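You operate a simulated robot arm through the tools that you are given. There is no shell and no other tool. Be economical: measure what you need, move in short steps, check, and stop when the job is done.

The job below is to be done with a simulated robot arm. You get a single attempt, and the scene is never put back.

JOB
Bend the brown blue-capped bar square; lay it in the silver flat tray.
Fine: cap against the back stop, clamp block pushed up for the bend; bending lever and clamp block end drawn back; stops, dial and other bars stay.
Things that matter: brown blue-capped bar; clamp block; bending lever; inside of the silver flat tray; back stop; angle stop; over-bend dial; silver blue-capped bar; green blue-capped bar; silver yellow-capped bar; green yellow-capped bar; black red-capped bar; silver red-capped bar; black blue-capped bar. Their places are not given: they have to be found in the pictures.

The check looks at the end state, three seconds after you hand in, the way a careful person would. Anything else that was tipped, shoved, dropped, spilled or broken makes it a failure. Lids that push on must go on centred and level and be pressed home; caps that screw on are set level and turned clockwise until they are tight.

ROBOT AND FRAMES
A 7-joint arm with a two-finger parallel gripper, fixed in place. Base frame: the origin is at the foot of the arm, x ahead of it, y to its left, z up. Units: mm, rad, N and s.
Its first joint turns from -1.152 to 1.152 rad. Payload 2.6 kg.
The tool frame sits at the grasp point between the pads (the TCP): z along the fingers, y along the line on which they close. The tips reach 30 mm beyond it. Largest opening 94 mm; finger width 28, thickness 10; the body of the gripper, 50 by 96 mm, starts 55 mm behind the TCP.
Orientation is that of the tool frame in the base frame, as [roll, pitch, yaw] about the fixed x, y, z axes, in that order (R = Rz(yaw) Ry(pitch) Rx(roll)). With the fingers straight down and closing along the base's y, the tool's x points along the base's -x, its y along +y and its z along -z.

CONTROLS
- The arm moves only by the tool arm_command. Its argument "commands" is a list of rows, each an object (a shift or turn left out is 0, a gripper value left out holds the last) with "slide": the shift along the tool's x, y, z in m, a list of three; "rotation": the turn, a rotation vector about the tool's x, y, z in rad, a list of three; "jaw": the closure, from 0 (fully open) to 1 (shut). In form: [{"slide": [dx, dy, dz], "rotation": [wx, wy, wz], "jaw": jaw}, ...]. A call has 1 to 10 rows; each row is the pose to reach, as a shift and turn from the pose commanded when the call began, along the tool's axes at that moment. Each row takes 0.2 s and may step no farther than 50 mm and 0.15 rad from the row before; otherwise, or with a gripper value out of range, the whole call is refused. Where a pose cannot be reached the arm comes as near as it can. A force on the tool above 90 N (or 10 N above the force at the start of the call, whichever is more), or a blocked arm, ends the call early, and 0.2 s more pass. Each finger travels about 72 mm/s and halts on what it meets, pressing with about 29 N; the grip force reading is that of the motor and also rises with nothing between the fingers. The clock runs only during rows and for 0.2 s after the last one: add rows that repeat a pose to give the fingers time. It gives the time, the measured TCP pose, the force on the tool (base axes), the opening and the grip force at its end, in the units of the frame above (readings bear some noise).
- Cameras (640 x 400 px; columns grow to the right, rows downward): "scene" is fixed at [50, 451.6, 558.1]; the picture's right is [-0.57, -0.82, 0.00], its down [-0.53, 0.37, -0.77] and it looks along [0.63, -0.44, -0.64] (base axes); focal length 254 px, centre (320, 200). "wrist" rides on the gripper at [-37, 0, -58] in the tool frame; the picture's right is [0.00, -1.00, 0.00], its down [0.97, 0.00, -0.24] and it looks along [0.24, 0.00, 0.97] (tool axes); focal length 218 px, centre (320, 200).
- camera(camera): a new picture of that camera. It takes no simulated time.
- measure_at(camera, pixels): for up to 12 pixels [column, row] of the newest picture of that camera ("zoom" is the newest enlarged one), the place [x, y, z] in the base frame of the surface seen there, good to about 2 mm. It takes no simulated time.
- enlarge(camera, box): a new picture of the part [left, top, right, bottom] of that camera's present view, enlarged. It takes no simulated time.
- job_done(): hands the job in; it is judged then, once.

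Work in short steps. Measure before you move; look again where a grasp or a placing could have gone wrong, and mend it. You have 80 turns and 54 pictures in all, those below and enlarged ones among them. Open the gripper and draw the arm clear of the work before you hand the job in, unless the task says otherwise; then end with one line.

The tools are called after ">>>" by a JSON object that holds its "name" and its "arguments". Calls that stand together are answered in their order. arm_command: Moves the arm, as the interface text tells. Its arguments: {"type":"object","properties":{"commands":{"type":"array","items":{"type":"object","properties":{"slide":{"type":"array","items":{"type":"number"}},"rotation":{"type":"array","items":{"type":"number"}},"jaw":{"type":"number"}}}}},"required":["commands"]} The other tools are called the same way: camera (camera) takes a picture; measure_at (camera, pixels) gives the place of the surface under pixels of a picture; enlarge (camera, box) takes an enlarged picture of a part of a camera's view; job_done () hands the job in.

At the start:

```text
t: 0.0
ee_pos: [391.1, 66.2, 331.5]
ee_rot: [3.141, 0.0, 3.141]
force: [-0.4, 0.5, 0.5]
opening: 93.9
finger_force: 0.0
```

scene: 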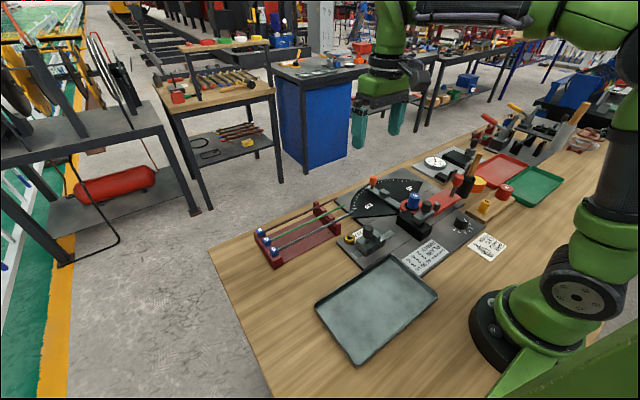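
wrist: 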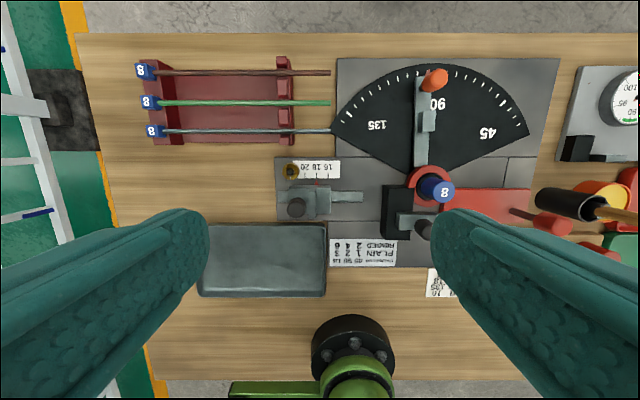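

The wrist picture shows the bender at about (430,150), three bars at (230,70..130), and the tray at (262,260). I enlarge the bender and the bar rack to read the details.

>>> {"name": "enlarge", "arguments": {"camera": "wrist", "box": [260, 50, 560, 280]}}

>>> {"name": "enlarge", "arguments": {"camera": "scene", "box": [240, 140, 560, 300]}}

```text
1.74 times, centred on (410, 165) of wrist
```

zoom: 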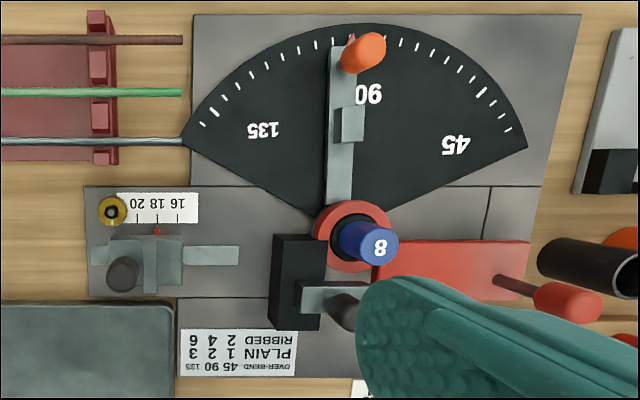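

```text
2.00 times, centred on (400, 220) of scene
```

zoom: 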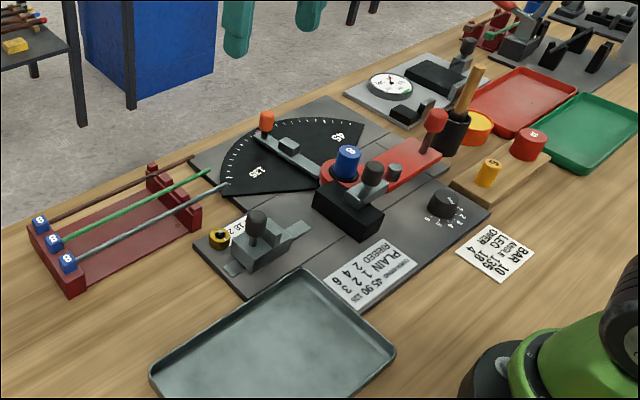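

I measure the rack, bars and bender parts from the wrist picture, which is nearly straight down.

>>> {"name": "camera", "arguments": {"camera": "wrist"}}

>>> {"name": "measure_at", "arguments": {"camera": "wrist", "pixels": [[145, 72], [240, 72], [325, 73], [300, 103], [325, 132], [291, 171], [297, 208], [347, 197], [436, 188], [433, 80], [262, 260], [395, 213]]}}

>>> {"name": "measure_at", "arguments": {"camera": "scene", "pixels": [[260, 232], [274, 255], [330, 200], [368, 232], [412, 198], [420, 220], [457, 180], [373, 183], [460, 220], [438, 205], [395, 215], [370, 310]]}}

```text
49 pictures are left
```

wrist: 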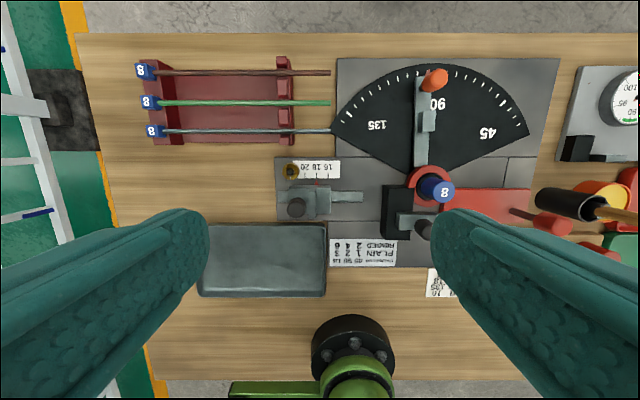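

```text
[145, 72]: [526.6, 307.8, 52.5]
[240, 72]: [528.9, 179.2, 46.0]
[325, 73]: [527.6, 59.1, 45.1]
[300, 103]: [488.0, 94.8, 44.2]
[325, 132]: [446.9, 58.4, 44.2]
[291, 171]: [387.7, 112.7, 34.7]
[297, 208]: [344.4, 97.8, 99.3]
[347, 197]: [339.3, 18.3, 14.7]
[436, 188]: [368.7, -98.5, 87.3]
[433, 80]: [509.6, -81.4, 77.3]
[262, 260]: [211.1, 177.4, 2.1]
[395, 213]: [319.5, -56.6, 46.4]
```

```text
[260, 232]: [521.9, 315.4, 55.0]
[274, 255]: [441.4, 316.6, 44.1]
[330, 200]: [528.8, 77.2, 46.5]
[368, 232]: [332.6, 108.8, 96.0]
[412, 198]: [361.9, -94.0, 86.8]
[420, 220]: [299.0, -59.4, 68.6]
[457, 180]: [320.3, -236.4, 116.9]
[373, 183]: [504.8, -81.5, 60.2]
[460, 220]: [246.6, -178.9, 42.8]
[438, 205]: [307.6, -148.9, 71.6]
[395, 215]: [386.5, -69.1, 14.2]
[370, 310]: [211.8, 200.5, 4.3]
```

The scene camera's enlarged view renders sharper, so I zoom in on the bender core and the back stop.

>>> {"name": "enlarge", "arguments": {"camera": "scene", "box": [330, 170, 490, 270]}}

>>> {"name": "enlarge", "arguments": {"camera": "wrist", "box": [270, 150, 450, 260]}}

```text
4.00 times, centred on (410, 220) of scene
```

zoom: 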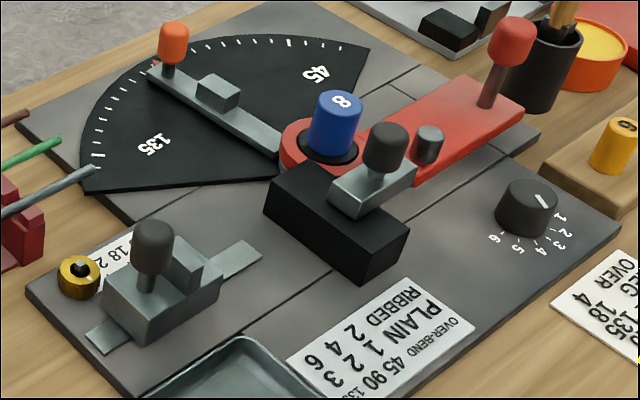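

```text
3.56 times, centred on (360, 205) of wrist
```

zoom: 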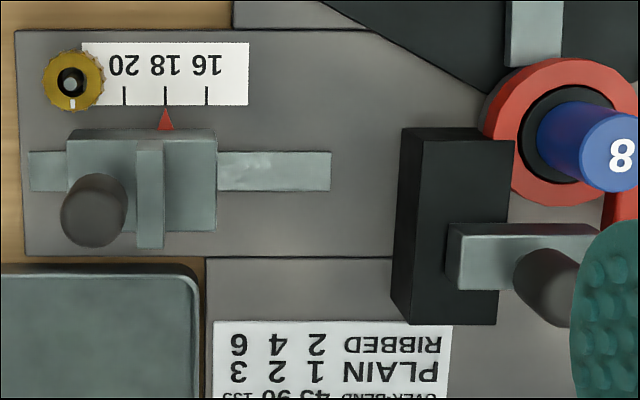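

I measure the clamp, former, lever peg and back stop fin on the wrist zoom picture.

>>> {"name": "measure_at", "arguments": {"camera": "zoom", "pixels": [[150, 145], [150, 200], [150, 240], [112, 140], [190, 140], [190, 222], [440, 150], [490, 150], [420, 300], [465, 250], [530, 235], [465, 285]]}}

>>> {"name": "enlarge", "arguments": {"camera": "scene", "box": [380, 170, 480, 232]}}

```text
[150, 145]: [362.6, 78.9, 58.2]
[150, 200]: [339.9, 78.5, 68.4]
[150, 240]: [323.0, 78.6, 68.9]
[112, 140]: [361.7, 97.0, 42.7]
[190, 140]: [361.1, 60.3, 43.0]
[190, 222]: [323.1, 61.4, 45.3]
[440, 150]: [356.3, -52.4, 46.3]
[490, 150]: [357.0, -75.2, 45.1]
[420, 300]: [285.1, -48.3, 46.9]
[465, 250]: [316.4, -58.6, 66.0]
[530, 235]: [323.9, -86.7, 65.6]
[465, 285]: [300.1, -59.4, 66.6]
```

```text
6.40 times, centred on (430, 201) of scene
```

zoom: 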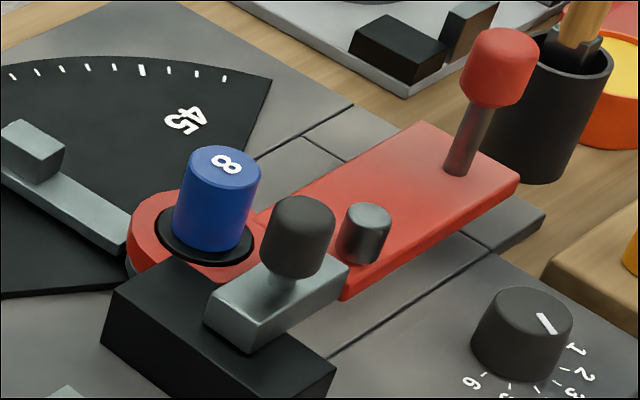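

I measure the former, lever peg, clamp slab and lever grip on this zoom.

>>> {"name": "measure_at", "arguments": {"camera": "zoom", "pixels": [[222, 165], [200, 240], [245, 235], [290, 225], [222, 302], [330, 265], [365, 212], [360, 250], [420, 190], [500, 60], [462, 165], [250, 245]]}}

>>> {"name": "measure_at", "arguments": {"camera": "wrist", "pixels": [[110, 250], [283, 70], [152, 70], [170, 73], [283, 90], [283, 60], [270, 100], [220, 85], [120, 100], [206, 285], [322, 285], [208, 228]]}}

```text
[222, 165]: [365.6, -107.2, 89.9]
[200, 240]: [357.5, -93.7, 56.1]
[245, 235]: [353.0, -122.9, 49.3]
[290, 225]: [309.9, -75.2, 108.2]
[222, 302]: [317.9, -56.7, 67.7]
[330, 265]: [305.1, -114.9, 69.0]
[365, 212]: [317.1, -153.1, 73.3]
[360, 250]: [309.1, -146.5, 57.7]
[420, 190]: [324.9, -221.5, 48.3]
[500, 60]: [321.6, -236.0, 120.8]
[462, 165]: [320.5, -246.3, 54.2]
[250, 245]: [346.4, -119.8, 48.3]
```

```text
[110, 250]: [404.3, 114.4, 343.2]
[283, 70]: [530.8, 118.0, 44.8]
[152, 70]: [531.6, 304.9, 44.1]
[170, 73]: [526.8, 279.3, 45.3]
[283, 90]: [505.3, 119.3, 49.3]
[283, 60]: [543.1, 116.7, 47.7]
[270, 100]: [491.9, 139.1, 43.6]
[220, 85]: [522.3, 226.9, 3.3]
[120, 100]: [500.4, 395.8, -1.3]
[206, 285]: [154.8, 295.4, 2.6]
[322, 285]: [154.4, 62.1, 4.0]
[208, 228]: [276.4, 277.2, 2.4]
```

The geometry makes sense: the former axis is near (366,-104), the bar line is at x≈347 and z≈53, and the stop fin face is at y≈73. I zoom in on the rack to see the cap size and bar supports.

>>> {"name": "enlarge", "arguments": {"camera": "scene", "box": [245, 185, 365, 275]}}

```text
4.44 times, centred on (305, 230) of scene
```

zoom: 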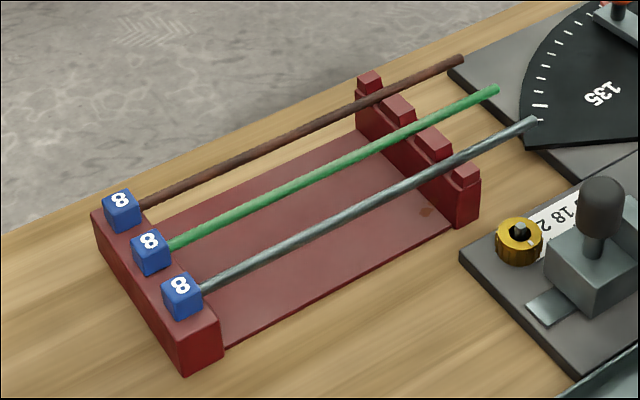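

>>> {"name": "measure_at", "arguments": {"camera": "zoom", "pixels": [[120, 200], [137, 212], [105, 210], [145, 205], [460, 58], [300, 135], [498, 90], [372, 82], [110, 215], [180, 290]]}}

>>> {"name": "enlarge", "arguments": {"camera": "scene", "box": [425, 205, 485, 243]}}

```text
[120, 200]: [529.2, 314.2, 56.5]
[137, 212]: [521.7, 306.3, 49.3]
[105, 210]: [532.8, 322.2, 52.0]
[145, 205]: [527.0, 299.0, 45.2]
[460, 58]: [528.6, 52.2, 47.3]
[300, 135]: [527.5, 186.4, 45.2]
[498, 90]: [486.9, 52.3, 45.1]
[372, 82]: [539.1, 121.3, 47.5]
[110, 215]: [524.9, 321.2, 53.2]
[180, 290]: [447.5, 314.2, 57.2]
```

```text
10.53 times, centred on (455, 224) of scene
```

zoom: 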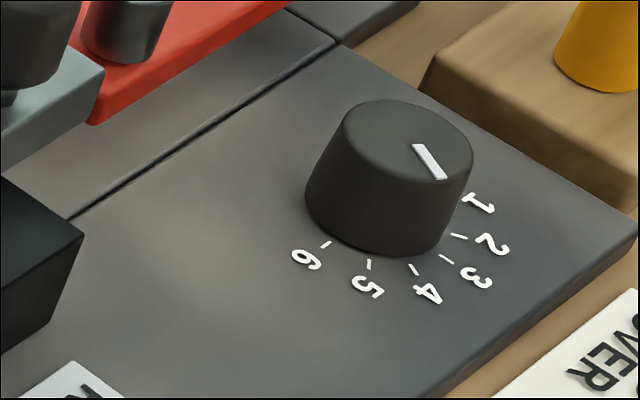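

The dial sits near 2 and stays as it is. Now I turn the gripper so it closes along base x (tool x to +y) while moving towards a hover above the brown bar.

>>> {"name": "arm_command", "arguments": {"commands": [{"slide": [-0.01, 0.015, 0], "rotation": [0, 0, 0.142]}, {"slide": [-0.02, 0.03, 0.01], "rotation": [0, 0, 0.284]}, {"slide": [-0.03, 0.045, 0.02], "rotation": [0, 0, 0.426]}, {"slide": [-0.04, 0.06, 0.03], "rotation": [0, 0, 0.568]}, {"slide": [-0.05, 0.075, 0.04], "rotation": [0, 0, 0.71]}, {"slide": [-0.06, 0.09, 0.05], "rotation": [0, 0, 0.852]}, {"slide": [-0.07, 0.105, 0.06], "rotation": [0, 0, 0.994]}, {"slide": [-0.08, 0.12, 0.07], "rotation": [0, 0, 1.136]}, {"slide": [-0.09, 0.13, 0.08], "rotation": [0, 0, 1.278]}, {"slide": [-0.1, 0.14, 0.09], "rotation": [0, 0, 1.42]}]}}

```text
t: 2.2
ee_pos: [490.1, 206.1, 240.3]
ee_rot: [3.14, 0.001, 1.718]
force: [-0.5, -0.7, 0.2]
opening: 93.8
finger_force: 0.1
```

The pose follows the command. I finish the yaw to square, move over (528,215,170) and part-close the jaw to about 45 mm.

>>> {"name": "arm_command", "arguments": {"commands": [{"slide": [0.0017, 0.0195, 0.02], "rotation": [0, 0, 0.074], "jaw": 0.52}, {"slide": [0.0033, 0.0389, 0.04], "rotation": [0, 0, 0.147]}, {"slide": [0.0033, 0.0389, 0.07], "rotation": [0, 0, 0.147]}]}}

>>> {"name": "camera", "arguments": {"camera": "wrist"}}

```text
t: 3.0
ee_pos: [529.5, 214.3, 170.8]
ee_rot: [-3.141, -0.001, 1.574]
force: [0.2, -0.1, 0.0]
opening: 45.4
finger_force: 0.1
```

```text
43 pictures are left
```

wrist: 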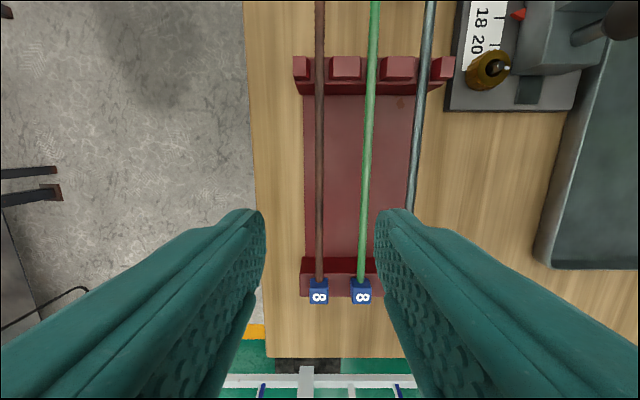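

Reach is fine and the brown bar is centred at column 319. I measure the bar and caps again from this view.

>>> {"name": "measure_at", "arguments": {"camera": "wrist", "pixels": [[319, 200], [319, 150], [318, 285], [318, 298], [320, 20], [366, 200], [361, 288], [340, 265], [340, 200], [346, 65], [318, 85]]}}

>>> {"name": "enlarge", "arguments": {"camera": "wrist", "box": [270, 190, 390, 310]}}

```text
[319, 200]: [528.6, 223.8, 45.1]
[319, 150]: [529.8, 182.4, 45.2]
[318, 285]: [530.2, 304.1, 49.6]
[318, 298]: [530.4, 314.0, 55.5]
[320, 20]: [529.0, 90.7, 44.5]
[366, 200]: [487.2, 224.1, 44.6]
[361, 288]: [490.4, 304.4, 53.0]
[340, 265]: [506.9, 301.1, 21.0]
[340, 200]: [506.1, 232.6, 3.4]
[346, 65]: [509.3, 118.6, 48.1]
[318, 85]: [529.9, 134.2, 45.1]
```

```text
3.33 times, centred on (330, 250) of wrist
```

zoom: 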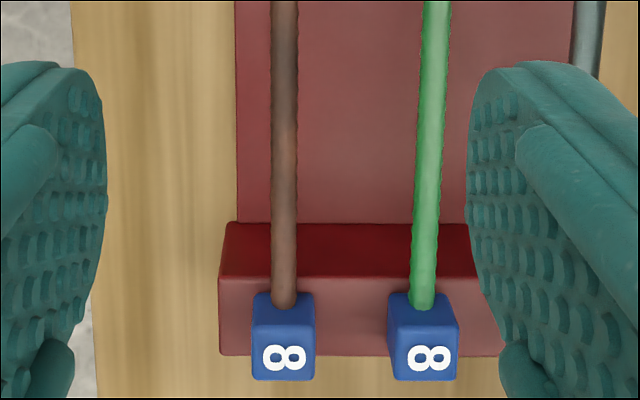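

I descend over the bar at y≈230 with the jaw narrowed to about 32 mm, so the bar sits near the fingertips and the green bar is cleared.

>>> {"name": "arm_command", "arguments": {"commands": [{"slide": [0.008, -0.001, 0.03], "jaw": 0.66}, {"slide": [0.016, -0.001, 0.065]}, {"slide": [0.016, -0.001, 0.09]}, {"slide": [0.016, -0.001, 0.106]}, {"slide": [0.016, -0.001, 0.106]}]}}

>>> {"name": "enlarge", "arguments": {"camera": "wrist", "box": [200, 100, 440, 400]}}

```text
t: 4.2
ee_pos: [527.2, 232.2, 65.3]
ee_rot: [3.141, 0.001, 1.575]
force: [-0.1, -0.5, 0.4]
opening: 32.1
finger_force: 0.0
```

```text
1.33 times, centred on (320, 250) of wrist
```

zoom: 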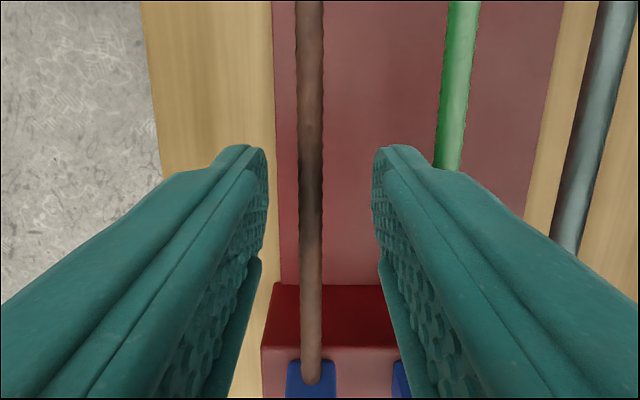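

The bar shows at column 310, about 2 mm to the +x side. I shift by 2 mm and close.

>>> {"name": "arm_command", "arguments": {"commands": [{"slide": [0, 0.002, 0]}, {"slide": [0, 0.002, 0], "jaw": 0.9}, {"slide": [0, 0.002, 0], "jaw": 1.0}, {"slide": [0, 0.002, 0], "jaw": 1.0}, {"slide": [0, 0.002, 0], "jaw": 1.0}]}}

```text
t: 5.4
ee_pos: [530.8, 229.9, 64.8]
ee_rot: [-3.141, -0.001, 1.574]
force: [-1.1, 0.1, 0.0]
opening: 7.1
finger_force: 28.6
```

The bar is gripped at 7.1 mm opening. I lift straight up and look.

>>> {"name": "arm_command", "arguments": {"commands": [{"slide": [0, 0, -0.01]}, {"slide": [0, 0, -0.03]}, {"slide": [0, 0, -0.06]}, {"slide": [0, 0, -0.09]}]}}

>>> {"name": "camera", "arguments": {"camera": "wrist"}}

>>> {"name": "enlarge", "arguments": {"camera": "scene", "box": [240, 140, 400, 250]}}

```text
t: 6.4
ee_pos: [528.3, 232.0, 154.9]
ee_rot: [3.14, -0.001, 1.574]
force: [-0.2, -0.8, -1.4]
opening: 6.8
finger_force: 28.7
```

```text
40 pictures are left
```

wrist: 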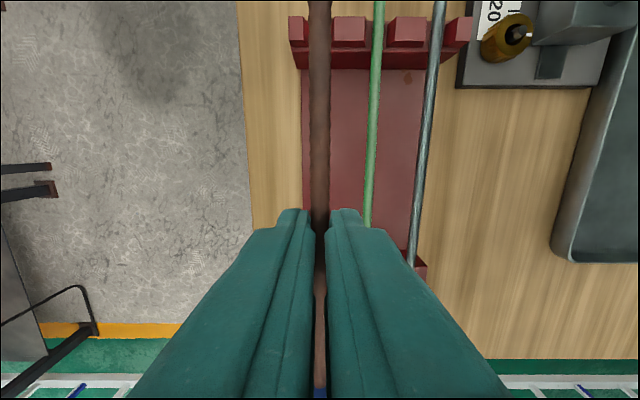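

```text
3.64 times, centred on (320, 195) of scene
```

zoom: 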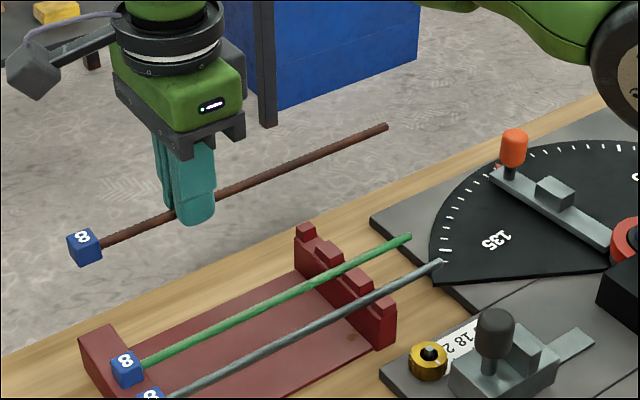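

The bar is lifted. I measure its cap and free end relative to the TCP to know tilt and offsets.

>>> {"name": "measure_at", "arguments": {"camera": "zoom", "pixels": [[82, 237], [74, 252], [92, 250], [108, 242], [150, 222], [230, 190], [300, 160], [384, 126]]}}

>>> {"name": "measure_at", "arguments": {"camera": "wrist", "pixels": [[319, 200], [319, 100], [319, 10]]}}

```text
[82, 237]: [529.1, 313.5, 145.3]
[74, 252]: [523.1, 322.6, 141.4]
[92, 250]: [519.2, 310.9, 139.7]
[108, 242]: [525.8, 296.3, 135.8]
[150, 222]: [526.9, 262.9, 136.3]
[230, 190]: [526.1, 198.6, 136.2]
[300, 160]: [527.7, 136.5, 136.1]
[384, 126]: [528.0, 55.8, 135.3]
```

```text
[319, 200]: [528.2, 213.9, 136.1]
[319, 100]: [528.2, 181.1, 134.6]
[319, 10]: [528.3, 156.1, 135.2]
```

The bar is level, its axis 22 mm below the TCP and its cap end 90 mm ahead. At the stop this would put the fingers over the black guide block, so I set it back in the rack and regrip 25 mm nearer the cap.

>>> {"name": "arm_command", "arguments": {"commands": [{"slide": [-0.001, 0.001, 0.04]}, {"slide": [-0.001, 0.001, 0.075]}, {"slide": [-0.001, 0.001, 0.0895]}, {"slide": [-0.001, 0.001, 0.0895], "jaw": 0.8}, {"slide": [-0.001, 0.001, 0.0895], "jaw": 0.8}, {"slide": [0.01, 0.001, 0.0895], "jaw": 0.8}, {"slide": [0.024, 0.001, 0.0895], "jaw": 0.8}, {"slide": [0.024, 0.001, 0.0895], "jaw": 1.0}, {"slide": [0.024, 0.001, 0.0895], "jaw": 1.0}, {"slide": [0.024, 0.001, 0.0895], "jaw": 1.0}]}}

>>> {"name": "enlarge", "arguments": {"camera": "scene", "box": [240, 160, 400, 270]}}

```text
t: 8.6
ee_pos: [531.6, 254.8, 65.2]
ee_rot: [3.14, -0.001, 1.575]
force: [-0.2, 0.0, -0.6]
opening: 7.0
finger_force: 28.8
```

```text
3.64 times, centred on (320, 215) of scene
```

zoom: 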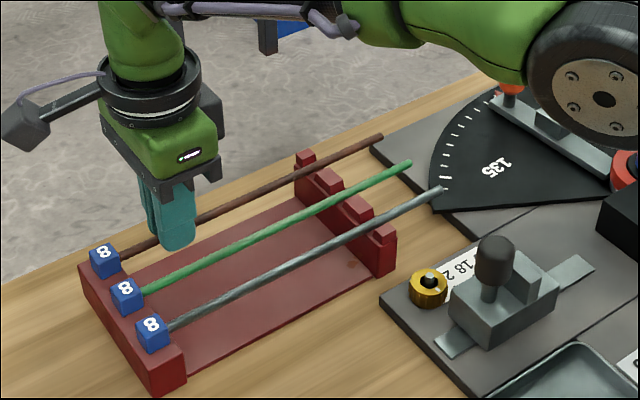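

The regrip is good with opening 7.0. I lift 95 mm and carry the bar over the bender towards (340,2,160).

>>> {"name": "arm_command", "arguments": {"commands": [{"slide": [0, 0, -0.045]}, {"slide": [0, 0, -0.095]}, {"slide": [-0.034, -0.025, -0.095]}, {"slide": [-0.07, -0.051, -0.095]}, {"slide": [-0.106, -0.078, -0.095]}, {"slide": [-0.142, -0.104, -0.095]}, {"slide": [-0.178, -0.131, -0.095]}, {"slide": [-0.214, -0.157, -0.095]}, {"slide": [-0.253, -0.188, -0.095]}, {"slide": [-0.253, -0.188, -0.095]}]}}

>>> {"name": "camera", "arguments": {"camera": "wrist"}}

>>> {"name": "enlarge", "arguments": {"camera": "scene", "box": [330, 130, 490, 250]}}

```text
t: 10.8
ee_pos: [345.2, 3.9, 159.7]
ee_rot: [-3.141, 0.001, 1.573]
force: [0.0, -0.6, -1.4]
opening: 6.6
finger_force: 28.7
```

```text
37 pictures are left
```

wrist: 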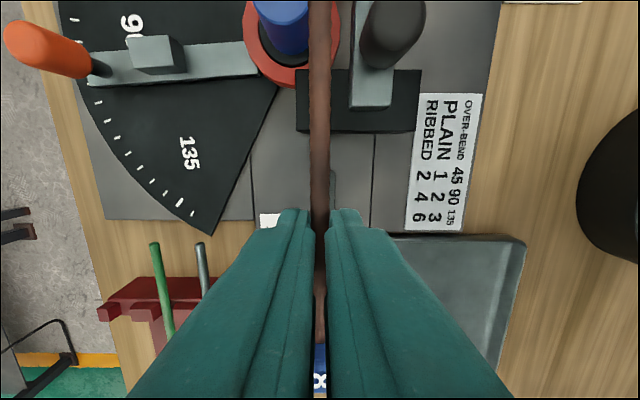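

```text
3.33 times, centred on (410, 190) of scene
```

zoom: 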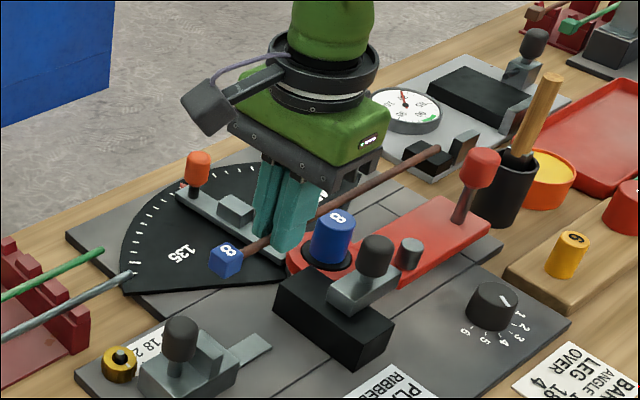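

The bar hangs level over the slot between former and clamp. I measure former edges, clamp slab, peg and stop fin before lowering.

>>> {"name": "measure_at", "arguments": {"camera": "zoom", "pixels": [[335, 217], [315, 235], [350, 240], [330, 262], [352, 262], [378, 290], [410, 245], [225, 250], [440, 150], [205, 355], [345, 255], [420, 265]]}}

>>> {"name": "measure_at", "arguments": {"camera": "wrist", "pixels": [[285, 10], [255, 20], [308, 30], [335, 60], [350, 90], [391, 100], [330, 100], [385, 30], [340, 75], [319, 100]]}}

>>> {"name": "enlarge", "arguments": {"camera": "wrist", "box": [230, 0, 440, 140]}}

```text
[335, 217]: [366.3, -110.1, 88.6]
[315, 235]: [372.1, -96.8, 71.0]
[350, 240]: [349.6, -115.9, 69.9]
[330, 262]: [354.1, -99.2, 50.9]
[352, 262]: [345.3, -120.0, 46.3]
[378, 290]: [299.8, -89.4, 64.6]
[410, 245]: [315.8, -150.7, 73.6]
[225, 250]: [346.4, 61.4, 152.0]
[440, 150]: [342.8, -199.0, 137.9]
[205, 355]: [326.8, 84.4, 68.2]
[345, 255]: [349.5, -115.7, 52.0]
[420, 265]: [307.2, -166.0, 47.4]
```

```text
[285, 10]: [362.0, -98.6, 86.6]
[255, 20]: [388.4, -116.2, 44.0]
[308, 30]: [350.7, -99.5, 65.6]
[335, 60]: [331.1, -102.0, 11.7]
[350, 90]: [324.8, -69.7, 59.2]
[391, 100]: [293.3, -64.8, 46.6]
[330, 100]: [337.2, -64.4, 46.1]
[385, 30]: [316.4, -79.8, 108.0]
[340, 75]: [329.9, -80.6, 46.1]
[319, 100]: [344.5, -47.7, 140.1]
```

```text
2.86 times, centred on (335, 70) of wrist
```

zoom: 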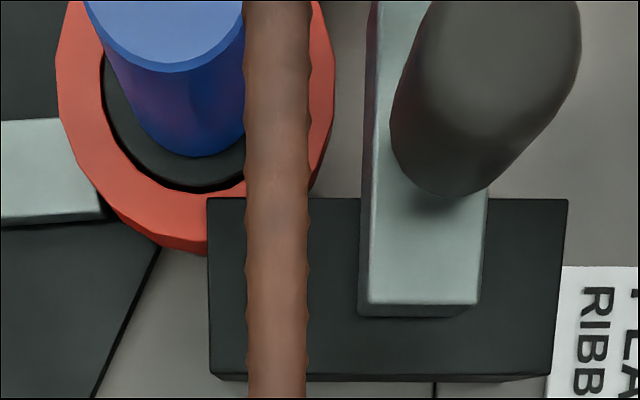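

The bar is ribbed and the former's front surface is at x≈350, so the bar axis belongs at about 346. I lower with clearance: x≈342.5, cap 6 mm short of the stop fin, down to TCP z≈88.

>>> {"name": "arm_command", "arguments": {"commands": [{"slide": [-0.006, -0.0025, 0.0]}, {"slide": [-0.006, -0.0025, 0.035]}, {"slide": [-0.006, -0.0025, 0.06]}, {"slide": [-0.006, -0.0025, 0.072]}, {"slide": [-0.006, -0.0025, 0.072]}]}}

>>> {"name": "enlarge", "arguments": {"camera": "scene", "box": [340, 165, 470, 260]}}

>>> {"name": "camera", "arguments": {"camera": "wrist"}}

```text
t: 12.0
ee_pos: [341.1, -4.0, 88.6]
ee_rot: [-3.141, 0.0, 1.574]
force: [-0.2, 0.2, -1.3]
opening: 6.8
finger_force: 29.2
```

```text
4.21 times, centred on (405, 212) of scene
```

zoom: 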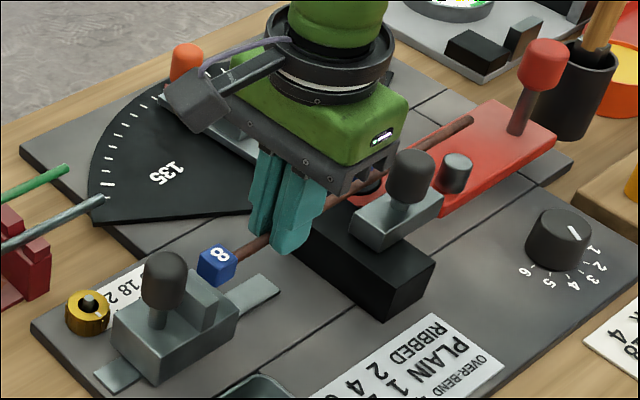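

```text
33 pictures are left
```

wrist: 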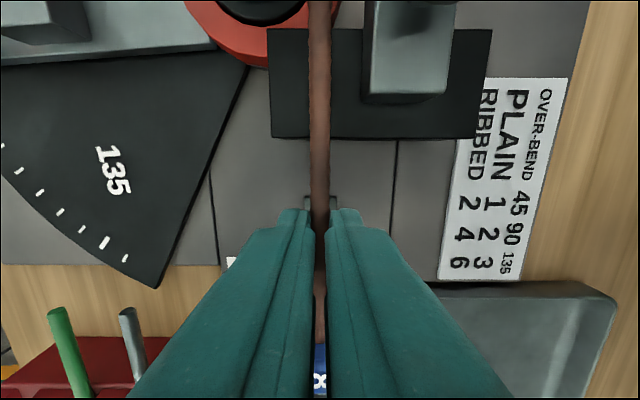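

I measure the cap face against the stop fin and the bar against the former in this zoom.

>>> {"name": "measure_at", "arguments": {"camera": "zoom", "pixels": [[218, 254], [205, 262], [207, 275], [232, 262], [212, 295], [205, 285], [222, 320], [255, 245], [470, 120], [400, 145], [185, 270], [195, 305]]}}

>>> {"name": "enlarge", "arguments": {"camera": "scene", "box": [350, 215, 410, 255]}}

```text
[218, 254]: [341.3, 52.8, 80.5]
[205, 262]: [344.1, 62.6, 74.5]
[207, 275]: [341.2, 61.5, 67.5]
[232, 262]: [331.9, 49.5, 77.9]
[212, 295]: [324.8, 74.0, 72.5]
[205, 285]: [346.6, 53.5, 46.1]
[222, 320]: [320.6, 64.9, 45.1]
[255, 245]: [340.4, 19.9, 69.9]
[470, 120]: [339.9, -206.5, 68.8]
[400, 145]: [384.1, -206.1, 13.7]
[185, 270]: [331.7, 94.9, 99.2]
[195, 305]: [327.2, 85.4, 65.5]
```

```text
10.00 times, centred on (380, 235) of scene
```

zoom: 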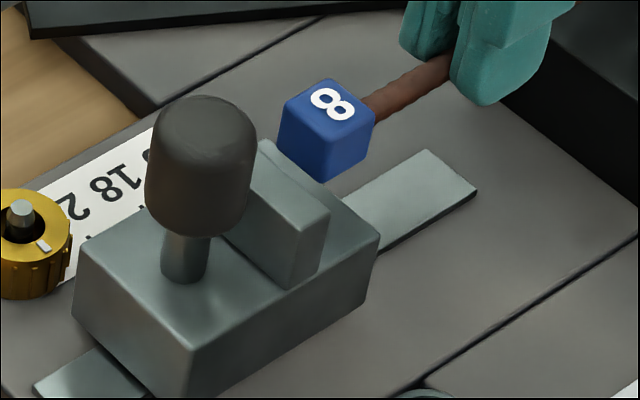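

>>> {"name": "measure_at", "arguments": {"camera": "zoom", "pixels": [[305, 240], [325, 225], [270, 165], [325, 165], [322, 178], [290, 155], [350, 150], [345, 230], [420, 180], [415, 85], [290, 115], [305, 275]]}}

```text
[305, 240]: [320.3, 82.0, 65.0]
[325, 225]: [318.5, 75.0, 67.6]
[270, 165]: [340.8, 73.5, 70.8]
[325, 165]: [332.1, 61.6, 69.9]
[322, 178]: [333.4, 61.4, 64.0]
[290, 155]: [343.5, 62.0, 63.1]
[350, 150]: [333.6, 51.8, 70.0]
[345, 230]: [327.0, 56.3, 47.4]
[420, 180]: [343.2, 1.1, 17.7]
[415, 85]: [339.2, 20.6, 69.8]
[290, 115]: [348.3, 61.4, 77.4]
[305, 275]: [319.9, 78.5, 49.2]
```

The fin face is at y≈73.5 and the cap end at y≈62. I shift +x about 4 mm so the bar lies over the former's washer, then lower slowly.

>>> {"name": "arm_command", "arguments": {"commands": [{"slide": [0, 0.004, 0.0]}, {"slide": [0, 0.004, 0.005]}, {"slide": [0, 0.004, 0.009]}, {"slide": [0, 0.004, 0.011]}, {"slide": [0, 0.004, 0.013]}]}}

>>> {"name": "enlarge", "arguments": {"camera": "scene", "box": [350, 175, 450, 250]}}

```text
t: 13.2
ee_pos: [346.1, -4.3, 75.6]
ee_rot: [3.141, 0.0, 1.575]
force: [-1.1, 1.0, -0.2]
opening: 6.7
finger_force: 29.0
```

```text
5.33 times, centred on (400, 212) of scene
```

zoom: 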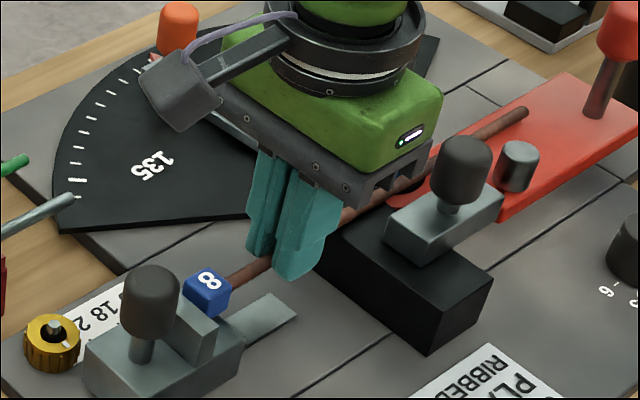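

No contact yet. I slide the bar +y by about 9 mm towards the stop fin and check force.

>>> {"name": "arm_command", "arguments": {"commands": [{"slide": [0.005, 0, 0.0]}, {"slide": [0.009, 0, 0.0]}, {"slide": [0.009, 0, 0.0]}]}}

>>> {"name": "enlarge", "arguments": {"camera": "scene", "box": [350, 215, 410, 255]}}

```text
t: 14.0
ee_pos: [344.4, 5.0, 76.7]
ee_rot: [-3.141, 0.001, 1.575]
force: [-0.6, 0.8, -1.7]
opening: 7.0
finger_force: 28.8
```

```text
10.00 times, centred on (380, 235) of scene
```

zoom: 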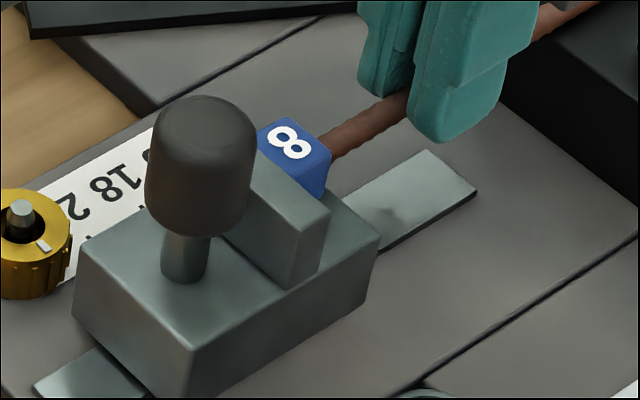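

The cap is within about 2 mm of the fin. I lower in small steps to find support, watching force.

>>> {"name": "arm_command", "arguments": {"commands": [{"slide": [0.0, 0, 0.0015]}, {"slide": [0.0, 0, 0.003]}]}}

>>> {"name": "arm_command", "arguments": {"commands": [{"slide": [0.001, 0, 0.001]}, {"slide": [0.0015, 0, 0.0015]}]}}

>>> {"name": "enlarge", "arguments": {"camera": "scene", "box": [350, 190, 450, 255]}}

>>> {"name": "camera", "arguments": {"camera": "wrist"}}

```text
t: 14.6
ee_pos: [346.2, 3.7, 75.4]
ee_rot: [3.14, 0.0, 1.573]
force: [-6.8, 1.2, 21.4]
opening: 6.9
finger_force: 29.3
```

```text
t: 15.2
ee_pos: [346.6, 6.0, 72.5]
ee_rot: [3.141, 0.001, 1.574]
force: [-5.9, -5.6, 19.7]
opening: 7.0
finger_force: 29.0
```

```text
6.15 times, centred on (400, 222) of scene
```

zoom: 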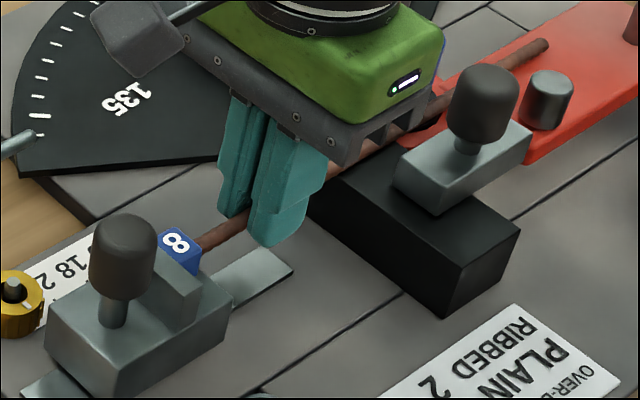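

```text
28 pictures are left
```

wrist: 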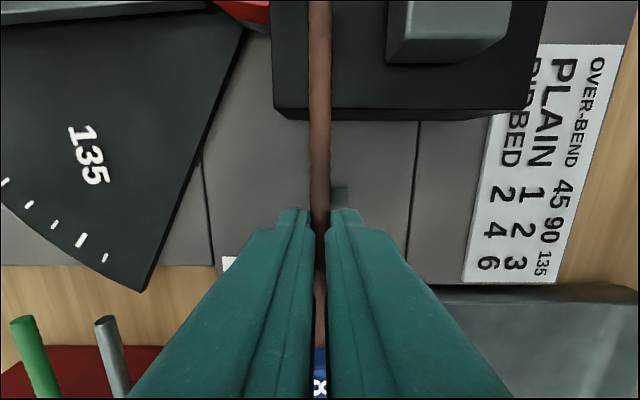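

Contact on washer/block (Fz≈20 N), former (Fx≈-6) and stop (Fy≈-5.6): the bar is seated. I ease up slightly, open a little and rise 80 mm.

>>> {"name": "arm_command", "arguments": {"commands": [{"slide": [0, 0, -0.001]}, {"slide": [0, 0, -0.001], "jaw": 0.75}, {"slide": [0, 0, -0.001], "jaw": 0.7}, {"slide": [0, 0, -0.001], "jaw": 0.7}, {"slide": [0, 0, -0.03]}, {"slide": [0, 0, -0.06]}, {"slide": [0, 0, -0.09]}]}}

>>> {"name": "enlarge", "arguments": {"camera": "scene", "box": [350, 170, 470, 255]}}

>>> {"name": "camera", "arguments": {"camera": "wrist"}}

```text
t: 16.8
ee_pos: [345.0, 5.6, 160.7]
ee_rot: [3.14, 0.003, 1.574]
force: [-0.6, -0.5, -0.5]
opening: 28.2
finger_force: 0.1
```

```text
4.71 times, centred on (410, 212) of scene
```

zoom: 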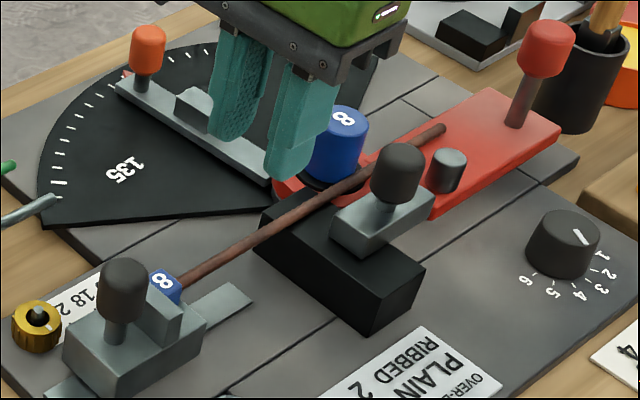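

```text
26 pictures are left
```

wrist: 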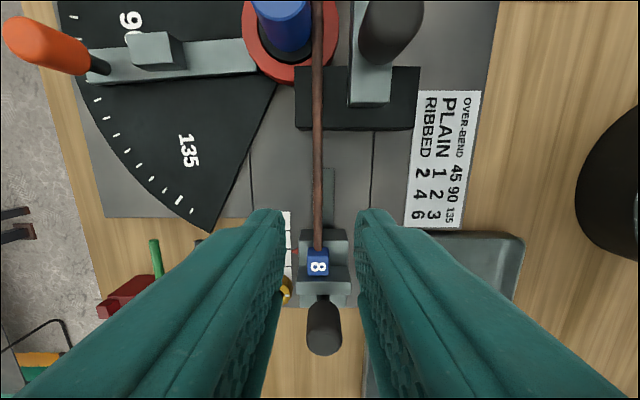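

The bar lies straight against the stop, over the guide block and beside the former. Next I move over the clamp knob near (313,-72) with a 45 mm opening.

>>> {"name": "arm_command", "arguments": {"commands": [{"slide": [-0.04, -0.016, 0], "jaw": 0.5}, {"slide": [-0.077, -0.032, 0]}, {"slide": [-0.077, -0.032, 0]}]}}

>>> {"name": "camera", "arguments": {"camera": "wrist"}}

```text
t: 17.6
ee_pos: [311.2, -74.2, 162.3]
ee_rot: [-3.141, 0.001, 1.576]
force: [0.4, -1.5, -0.2]
opening: 47.0
finger_force: 0.1
```

```text
25 pictures are left
```

wrist: 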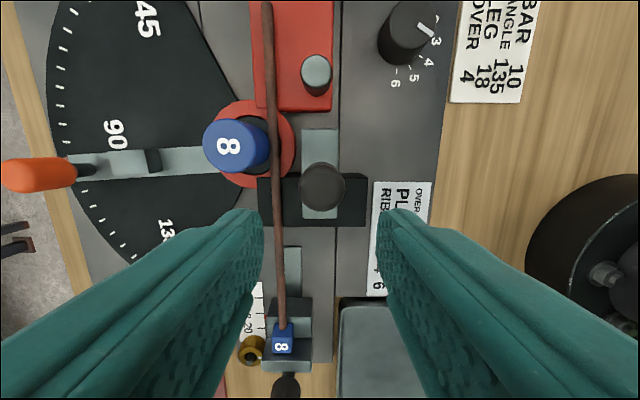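

The knob is centred at (322,188). I measure its extents, plus stop arm and lever points.

>>> {"name": "measure_at", "arguments": {"camera": "wrist", "pixels": [[322, 185], [303, 185], [341, 185], [322, 172], [320, 140], [316, 65], [150, 155], [90, 165], [210, 160], [35, 175], [230, 140], [276, 200]]}}

```text
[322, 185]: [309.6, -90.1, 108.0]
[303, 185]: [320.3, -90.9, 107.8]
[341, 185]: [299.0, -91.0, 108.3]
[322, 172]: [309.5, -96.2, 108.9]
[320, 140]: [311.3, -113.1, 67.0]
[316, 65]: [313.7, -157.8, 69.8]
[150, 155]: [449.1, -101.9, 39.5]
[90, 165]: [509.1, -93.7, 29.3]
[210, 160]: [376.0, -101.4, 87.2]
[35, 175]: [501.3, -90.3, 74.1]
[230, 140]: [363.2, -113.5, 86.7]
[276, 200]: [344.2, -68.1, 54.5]
```

The knob axis is at (310,-90), its top at z≈108, while the former top is ≤90. I grip only its top 14 mm (tips at z≈94), so the fingers pass above the former.

>>> {"name": "arm_command", "arguments": {"commands": [{"slide": [-0.016, -0.001, 0]}, {"slide": [-0.016, -0.001, 0.02]}, {"slide": [-0.016, -0.001, 0.0385]}, {"slide": [-0.016, -0.001, 0.0385], "jaw": 0.8}, {"slide": [-0.016, -0.001, 0.0385], "jaw": 0.8}, {"slide": [-0.016, -0.001, 0.0385], "jaw": 1.0}, {"slide": [-0.016, -0.001, 0.0385], "jaw": 1.0}]}}

```text
t: 19.2
ee_pos: [313.3, -88.4, 123.0]
ee_rot: [-3.14, 0.0, 1.574]
force: [-3.2, -3.1, -9.1]
opening: 25.3
finger_force: 45.0
```

The knob is gripped with opening 25.3. I push the clamp +x about 15 mm in steps.

>>> {"name": "arm_command", "arguments": {"commands": [{"slide": [0, 0.004, 0]}, {"slide": [0, 0.008, 0]}, {"slide": [0, 0.012, 0]}, {"slide": [0, 0.015, 0]}]}}

>>> {"name": "enlarge", "arguments": {"camera": "scene", "box": [370, 170, 470, 245]}}

```text
t: 20.2
ee_pos: [327.9, -88.9, 122.2]
ee_rot: [-3.141, 0.001, 1.574]
force: [-2.4, -11.7, -23.5]
opening: 25.5
finger_force: 44.4
```

```text
5.33 times, centred on (420, 208) of scene
```

zoom: 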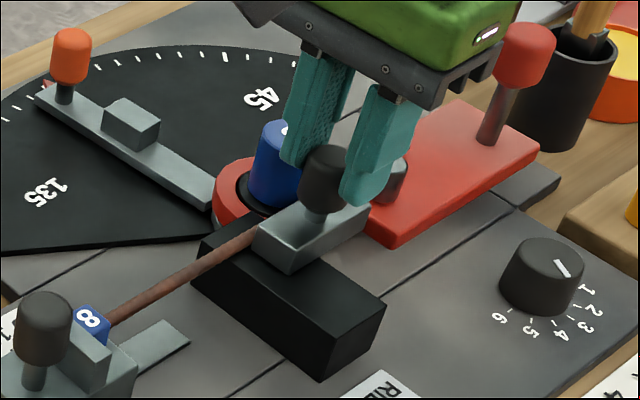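

The slab has moved close to the bar. I push on in 1–2 mm steps until x force rises.

>>> {"name": "arm_command", "arguments": {"commands": [{"slide": [0, 0.0015, 0]}, {"slide": [0, 0.003, 0]}]}}

>>> {"name": "enlarge", "arguments": {"camera": "scene", "box": [390, 185, 450, 230]}}

```text
t: 20.8
ee_pos: [329.3, -89.1, 123.1]
ee_rot: [-3.139, 0.002, 1.572]
force: [-24.5, -16.0, -1.4]
opening: 25.8
finger_force: 45.5
```

```text
8.89 times, centred on (420, 208) of scene
```

zoom: 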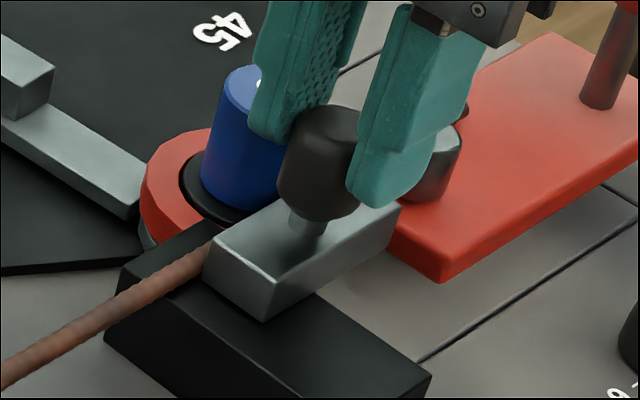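

The clamp now bears on the bar (Fx -24 N). I release, rise and take pictures to confirm it holds and to see the lever grip surroundings.

>>> {"name": "arm_command", "arguments": {"commands": [{"slide": [0, -0.002, 0], "jaw": 0.8}, {"slide": [0, -0.002, 0], "jaw": 0.5}, {"slide": [0, -0.002, 0], "jaw": 0.5}, {"slide": [0, -0.002, -0.04]}, {"slide": [0, -0.002, -0.08]}, {"slide": [-0.025, -0.002, -0.12]}]}}

>>> {"name": "camera", "arguments": {"camera": "wrist"}}

>>> {"name": "enlarge", "arguments": {"camera": "scene", "box": [370, 130, 510, 230]}}

```text
t: 22.2
ee_pos: [330.2, -112.6, 243.1]
ee_rot: [3.141, 0.0, 1.574]
force: [0.9, -0.1, -0.1]
opening: 46.9
finger_force: 0.1
```

```text
22 pictures are left
```

wrist: 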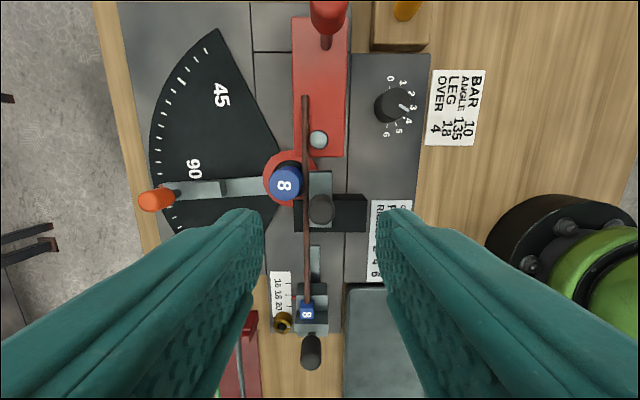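

```text
4.00 times, centred on (440, 180) of scene
```

zoom: 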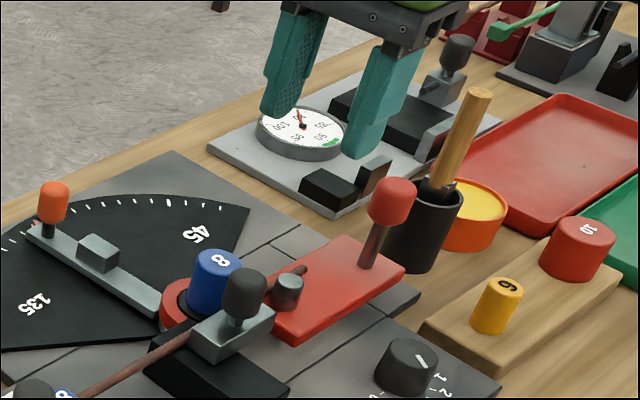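

The clamp stayed against the bar. I measure the red grip, the black cup and wooden handle beside it, and the orange stop knob.

>>> {"name": "measure_at", "arguments": {"camera": "zoom", "pixels": [[395, 183], [372, 198], [412, 205], [390, 222], [375, 245], [430, 190], [468, 92], [430, 240], [406, 205], [55, 186], [98, 245], [105, 262]]}}

>>> {"name": "measure_at", "arguments": {"camera": "wrist", "pixels": [[330, 15], [318, 20], [299, 120], [343, 120], [318, 140], [306, 120], [304, 100], [223, 190], [285, 183], [155, 200], [345, 30]]}}

```text
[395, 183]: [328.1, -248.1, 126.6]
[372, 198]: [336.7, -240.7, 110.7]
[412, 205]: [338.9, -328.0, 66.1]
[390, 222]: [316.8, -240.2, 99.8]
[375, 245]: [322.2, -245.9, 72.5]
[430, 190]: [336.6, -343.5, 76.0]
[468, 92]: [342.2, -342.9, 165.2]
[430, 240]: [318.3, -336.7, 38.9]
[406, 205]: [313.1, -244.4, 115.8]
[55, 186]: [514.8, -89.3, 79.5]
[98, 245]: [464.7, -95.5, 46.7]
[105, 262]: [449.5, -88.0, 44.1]
```

```text
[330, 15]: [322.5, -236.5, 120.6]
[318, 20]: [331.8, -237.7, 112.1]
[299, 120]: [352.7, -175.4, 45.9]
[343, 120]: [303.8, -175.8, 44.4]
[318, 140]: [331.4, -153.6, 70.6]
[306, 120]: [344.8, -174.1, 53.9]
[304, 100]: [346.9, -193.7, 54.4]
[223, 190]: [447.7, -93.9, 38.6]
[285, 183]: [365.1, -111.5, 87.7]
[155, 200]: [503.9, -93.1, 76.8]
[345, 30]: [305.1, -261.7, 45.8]
```

The peg now reads at x≈331, versus 314 before the clamp push, so I zoom on the lever and peg to see whether anything moved.

>>> {"name": "enlarge", "arguments": {"camera": "wrist", "box": [230, 0, 430, 240]}}

>>> {"name": "enlarge", "arguments": {"camera": "scene", "box": [380, 170, 480, 232]}}

```text
1.67 times, centred on (330, 120) of wrist
```

zoom: 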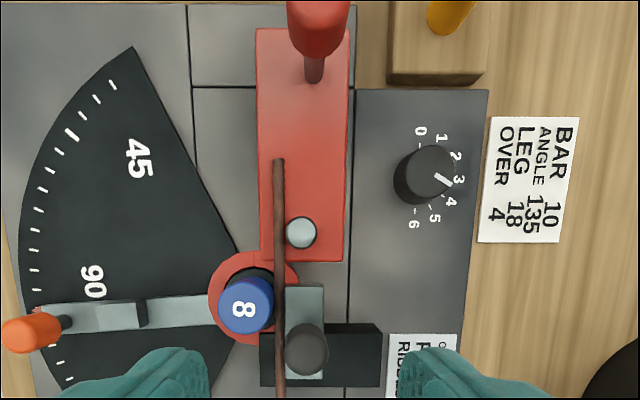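

```text
6.40 times, centred on (430, 201) of scene
```

zoom: 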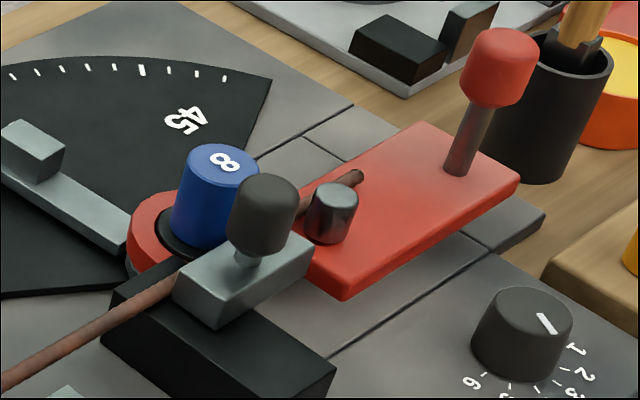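

The peg simply follows the clamp; the lever itself is unmoved and everything is ready. Next I move over the red grip at (323,-244) with the jaw 47 mm open.

>>> {"name": "arm_command", "arguments": {"commands": [{"slide": [-0.045, -0.003, 0]}, {"slide": [-0.09, -0.005, 0]}, {"slide": [-0.131, -0.007, 0]}, {"slide": [-0.131, -0.007, 0.04]}, {"slide": [-0.131, -0.007, 0.07]}, {"slide": [-0.131, -0.007, 0.07]}]}}

>>> {"name": "camera", "arguments": {"camera": "wrist"}}

```text
t: 23.6
ee_pos: [322.2, -242.2, 172.4]
ee_rot: [3.142, -0.001, 1.574]
force: [-0.5, 0.1, -0.6]
opening: 47.1
finger_force: 0.0
```

```text
18 pictures are left
```

wrist: 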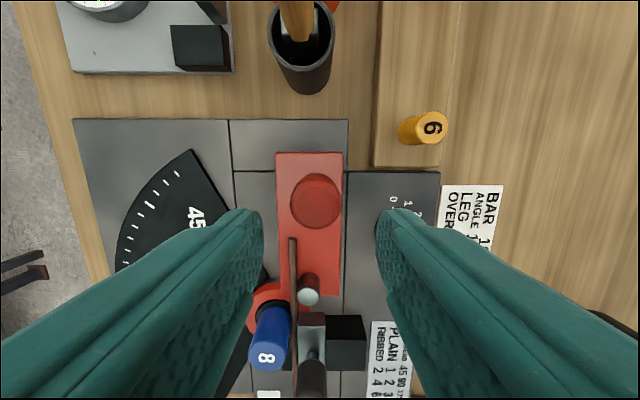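

>>> {"name": "measure_at", "arguments": {"camera": "wrist", "pixels": [[315, 200], [292, 200], [340, 200], [315, 178], [315, 222], [300, 20], [290, 40]]}}

```text
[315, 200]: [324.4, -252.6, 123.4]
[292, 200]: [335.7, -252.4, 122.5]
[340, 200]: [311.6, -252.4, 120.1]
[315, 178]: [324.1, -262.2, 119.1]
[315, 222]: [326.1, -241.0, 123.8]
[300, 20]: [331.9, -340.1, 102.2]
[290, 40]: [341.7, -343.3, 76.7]
```

The grip's axis is at (324,-252), top z≈123. I descend to TCP z≈112 and close on it.

>>> {"name": "arm_command", "arguments": {"commands": [{"slide": [-0.01, 0.002, 0]}, {"slide": [-0.01, 0.002, 0.035]}, {"slide": [-0.01, 0.002, 0.06]}, {"slide": [-0.01, 0.002, 0.06], "jaw": 0.75}, {"slide": [-0.01, 0.002, 0.06], "jaw": 0.9}, {"slide": [-0.01, 0.002, 0.06], "jaw": 1.0}, {"slide": [-0.01, 0.002, 0.06], "jaw": 1.0}]}}

```text
t: 25.2
ee_pos: [324.3, -252.7, 112.7]
ee_rot: [3.141, 0.001, 1.575]
force: [5.1, -0.3, -2.0]
opening: 27.9
finger_force: 44.4
```

Red grip held (27.9 mm). I swing the lever about (364,-108) through the first 32°, turning the gripper with it.

>>> {"name": "arm_command", "arguments": {"commands": [{"slide": [-0.00417, 0.02043, 0], "rotation": [0, 0, -0.1396]}, {"slide": [-0.00545, 0.04124, 0], "rotation": [0, 0, -0.2793]}, {"slide": [-0.00381, 0.06202, 0], "rotation": [0, 0, -0.4189]}, {"slide": [0.00069, 0.08239, 0], "rotation": [0, 0, -0.5585]}]}}

>>> {"name": "enlarge", "arguments": {"camera": "scene", "box": [350, 140, 490, 240]}}

```text
t: 26.2
ee_pos: [407.0, -251.0, 112.2]
ee_rot: [-3.139, -0.004, 2.136]
force: [-10.4, 3.1, -5.2]
opening: 27.9
finger_force: 45.7
```

```text
4.00 times, centred on (420, 190) of scene
```

zoom: 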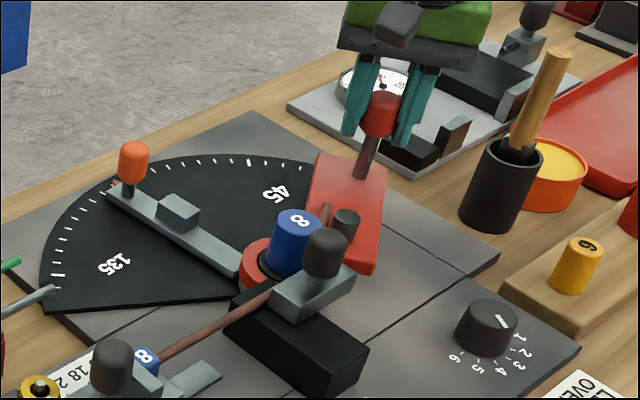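

The bar is bending with the lever. The arc is the same in the turned tool frame, so I continue another 48° (to about 80°).

>>> {"name": "arm_command", "arguments": {"commands": [{"slide": [-0.00417, 0.02043, 0], "rotation": [0, 0, -0.1396]}, {"slide": [-0.00545, 0.04124, 0], "rotation": [0, 0, -0.2793]}, {"slide": [-0.00381, 0.06202, 0], "rotation": [0, 0, -0.4189]}, {"slide": [0.00069, 0.08239, 0], "rotation": [0, 0, -0.5585]}, {"slide": [0.00799, 0.10192, 0], "rotation": [0, 0, -0.6981]}, {"slide": [0.01793, 0.12025, 0], "rotation": [0, 0, -0.8378]}]}}

>>> {"name": "enlarge", "arguments": {"camera": "scene", "box": [350, 140, 490, 240]}}

```text
t: 27.6
ee_pos: [498.1, -173.4, 113.3]
ee_rot: [-3.141, 0.001, 2.975]
force: [-8.3, -6.4, -7.8]
opening: 27.9
finger_force: 45.3
```

```text
4.00 times, centred on (420, 190) of scene
```

zoom: 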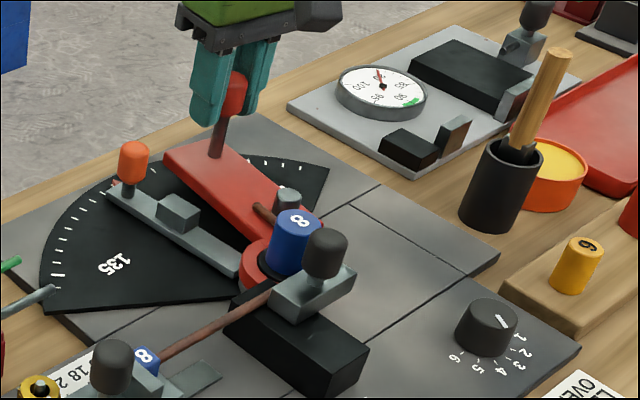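

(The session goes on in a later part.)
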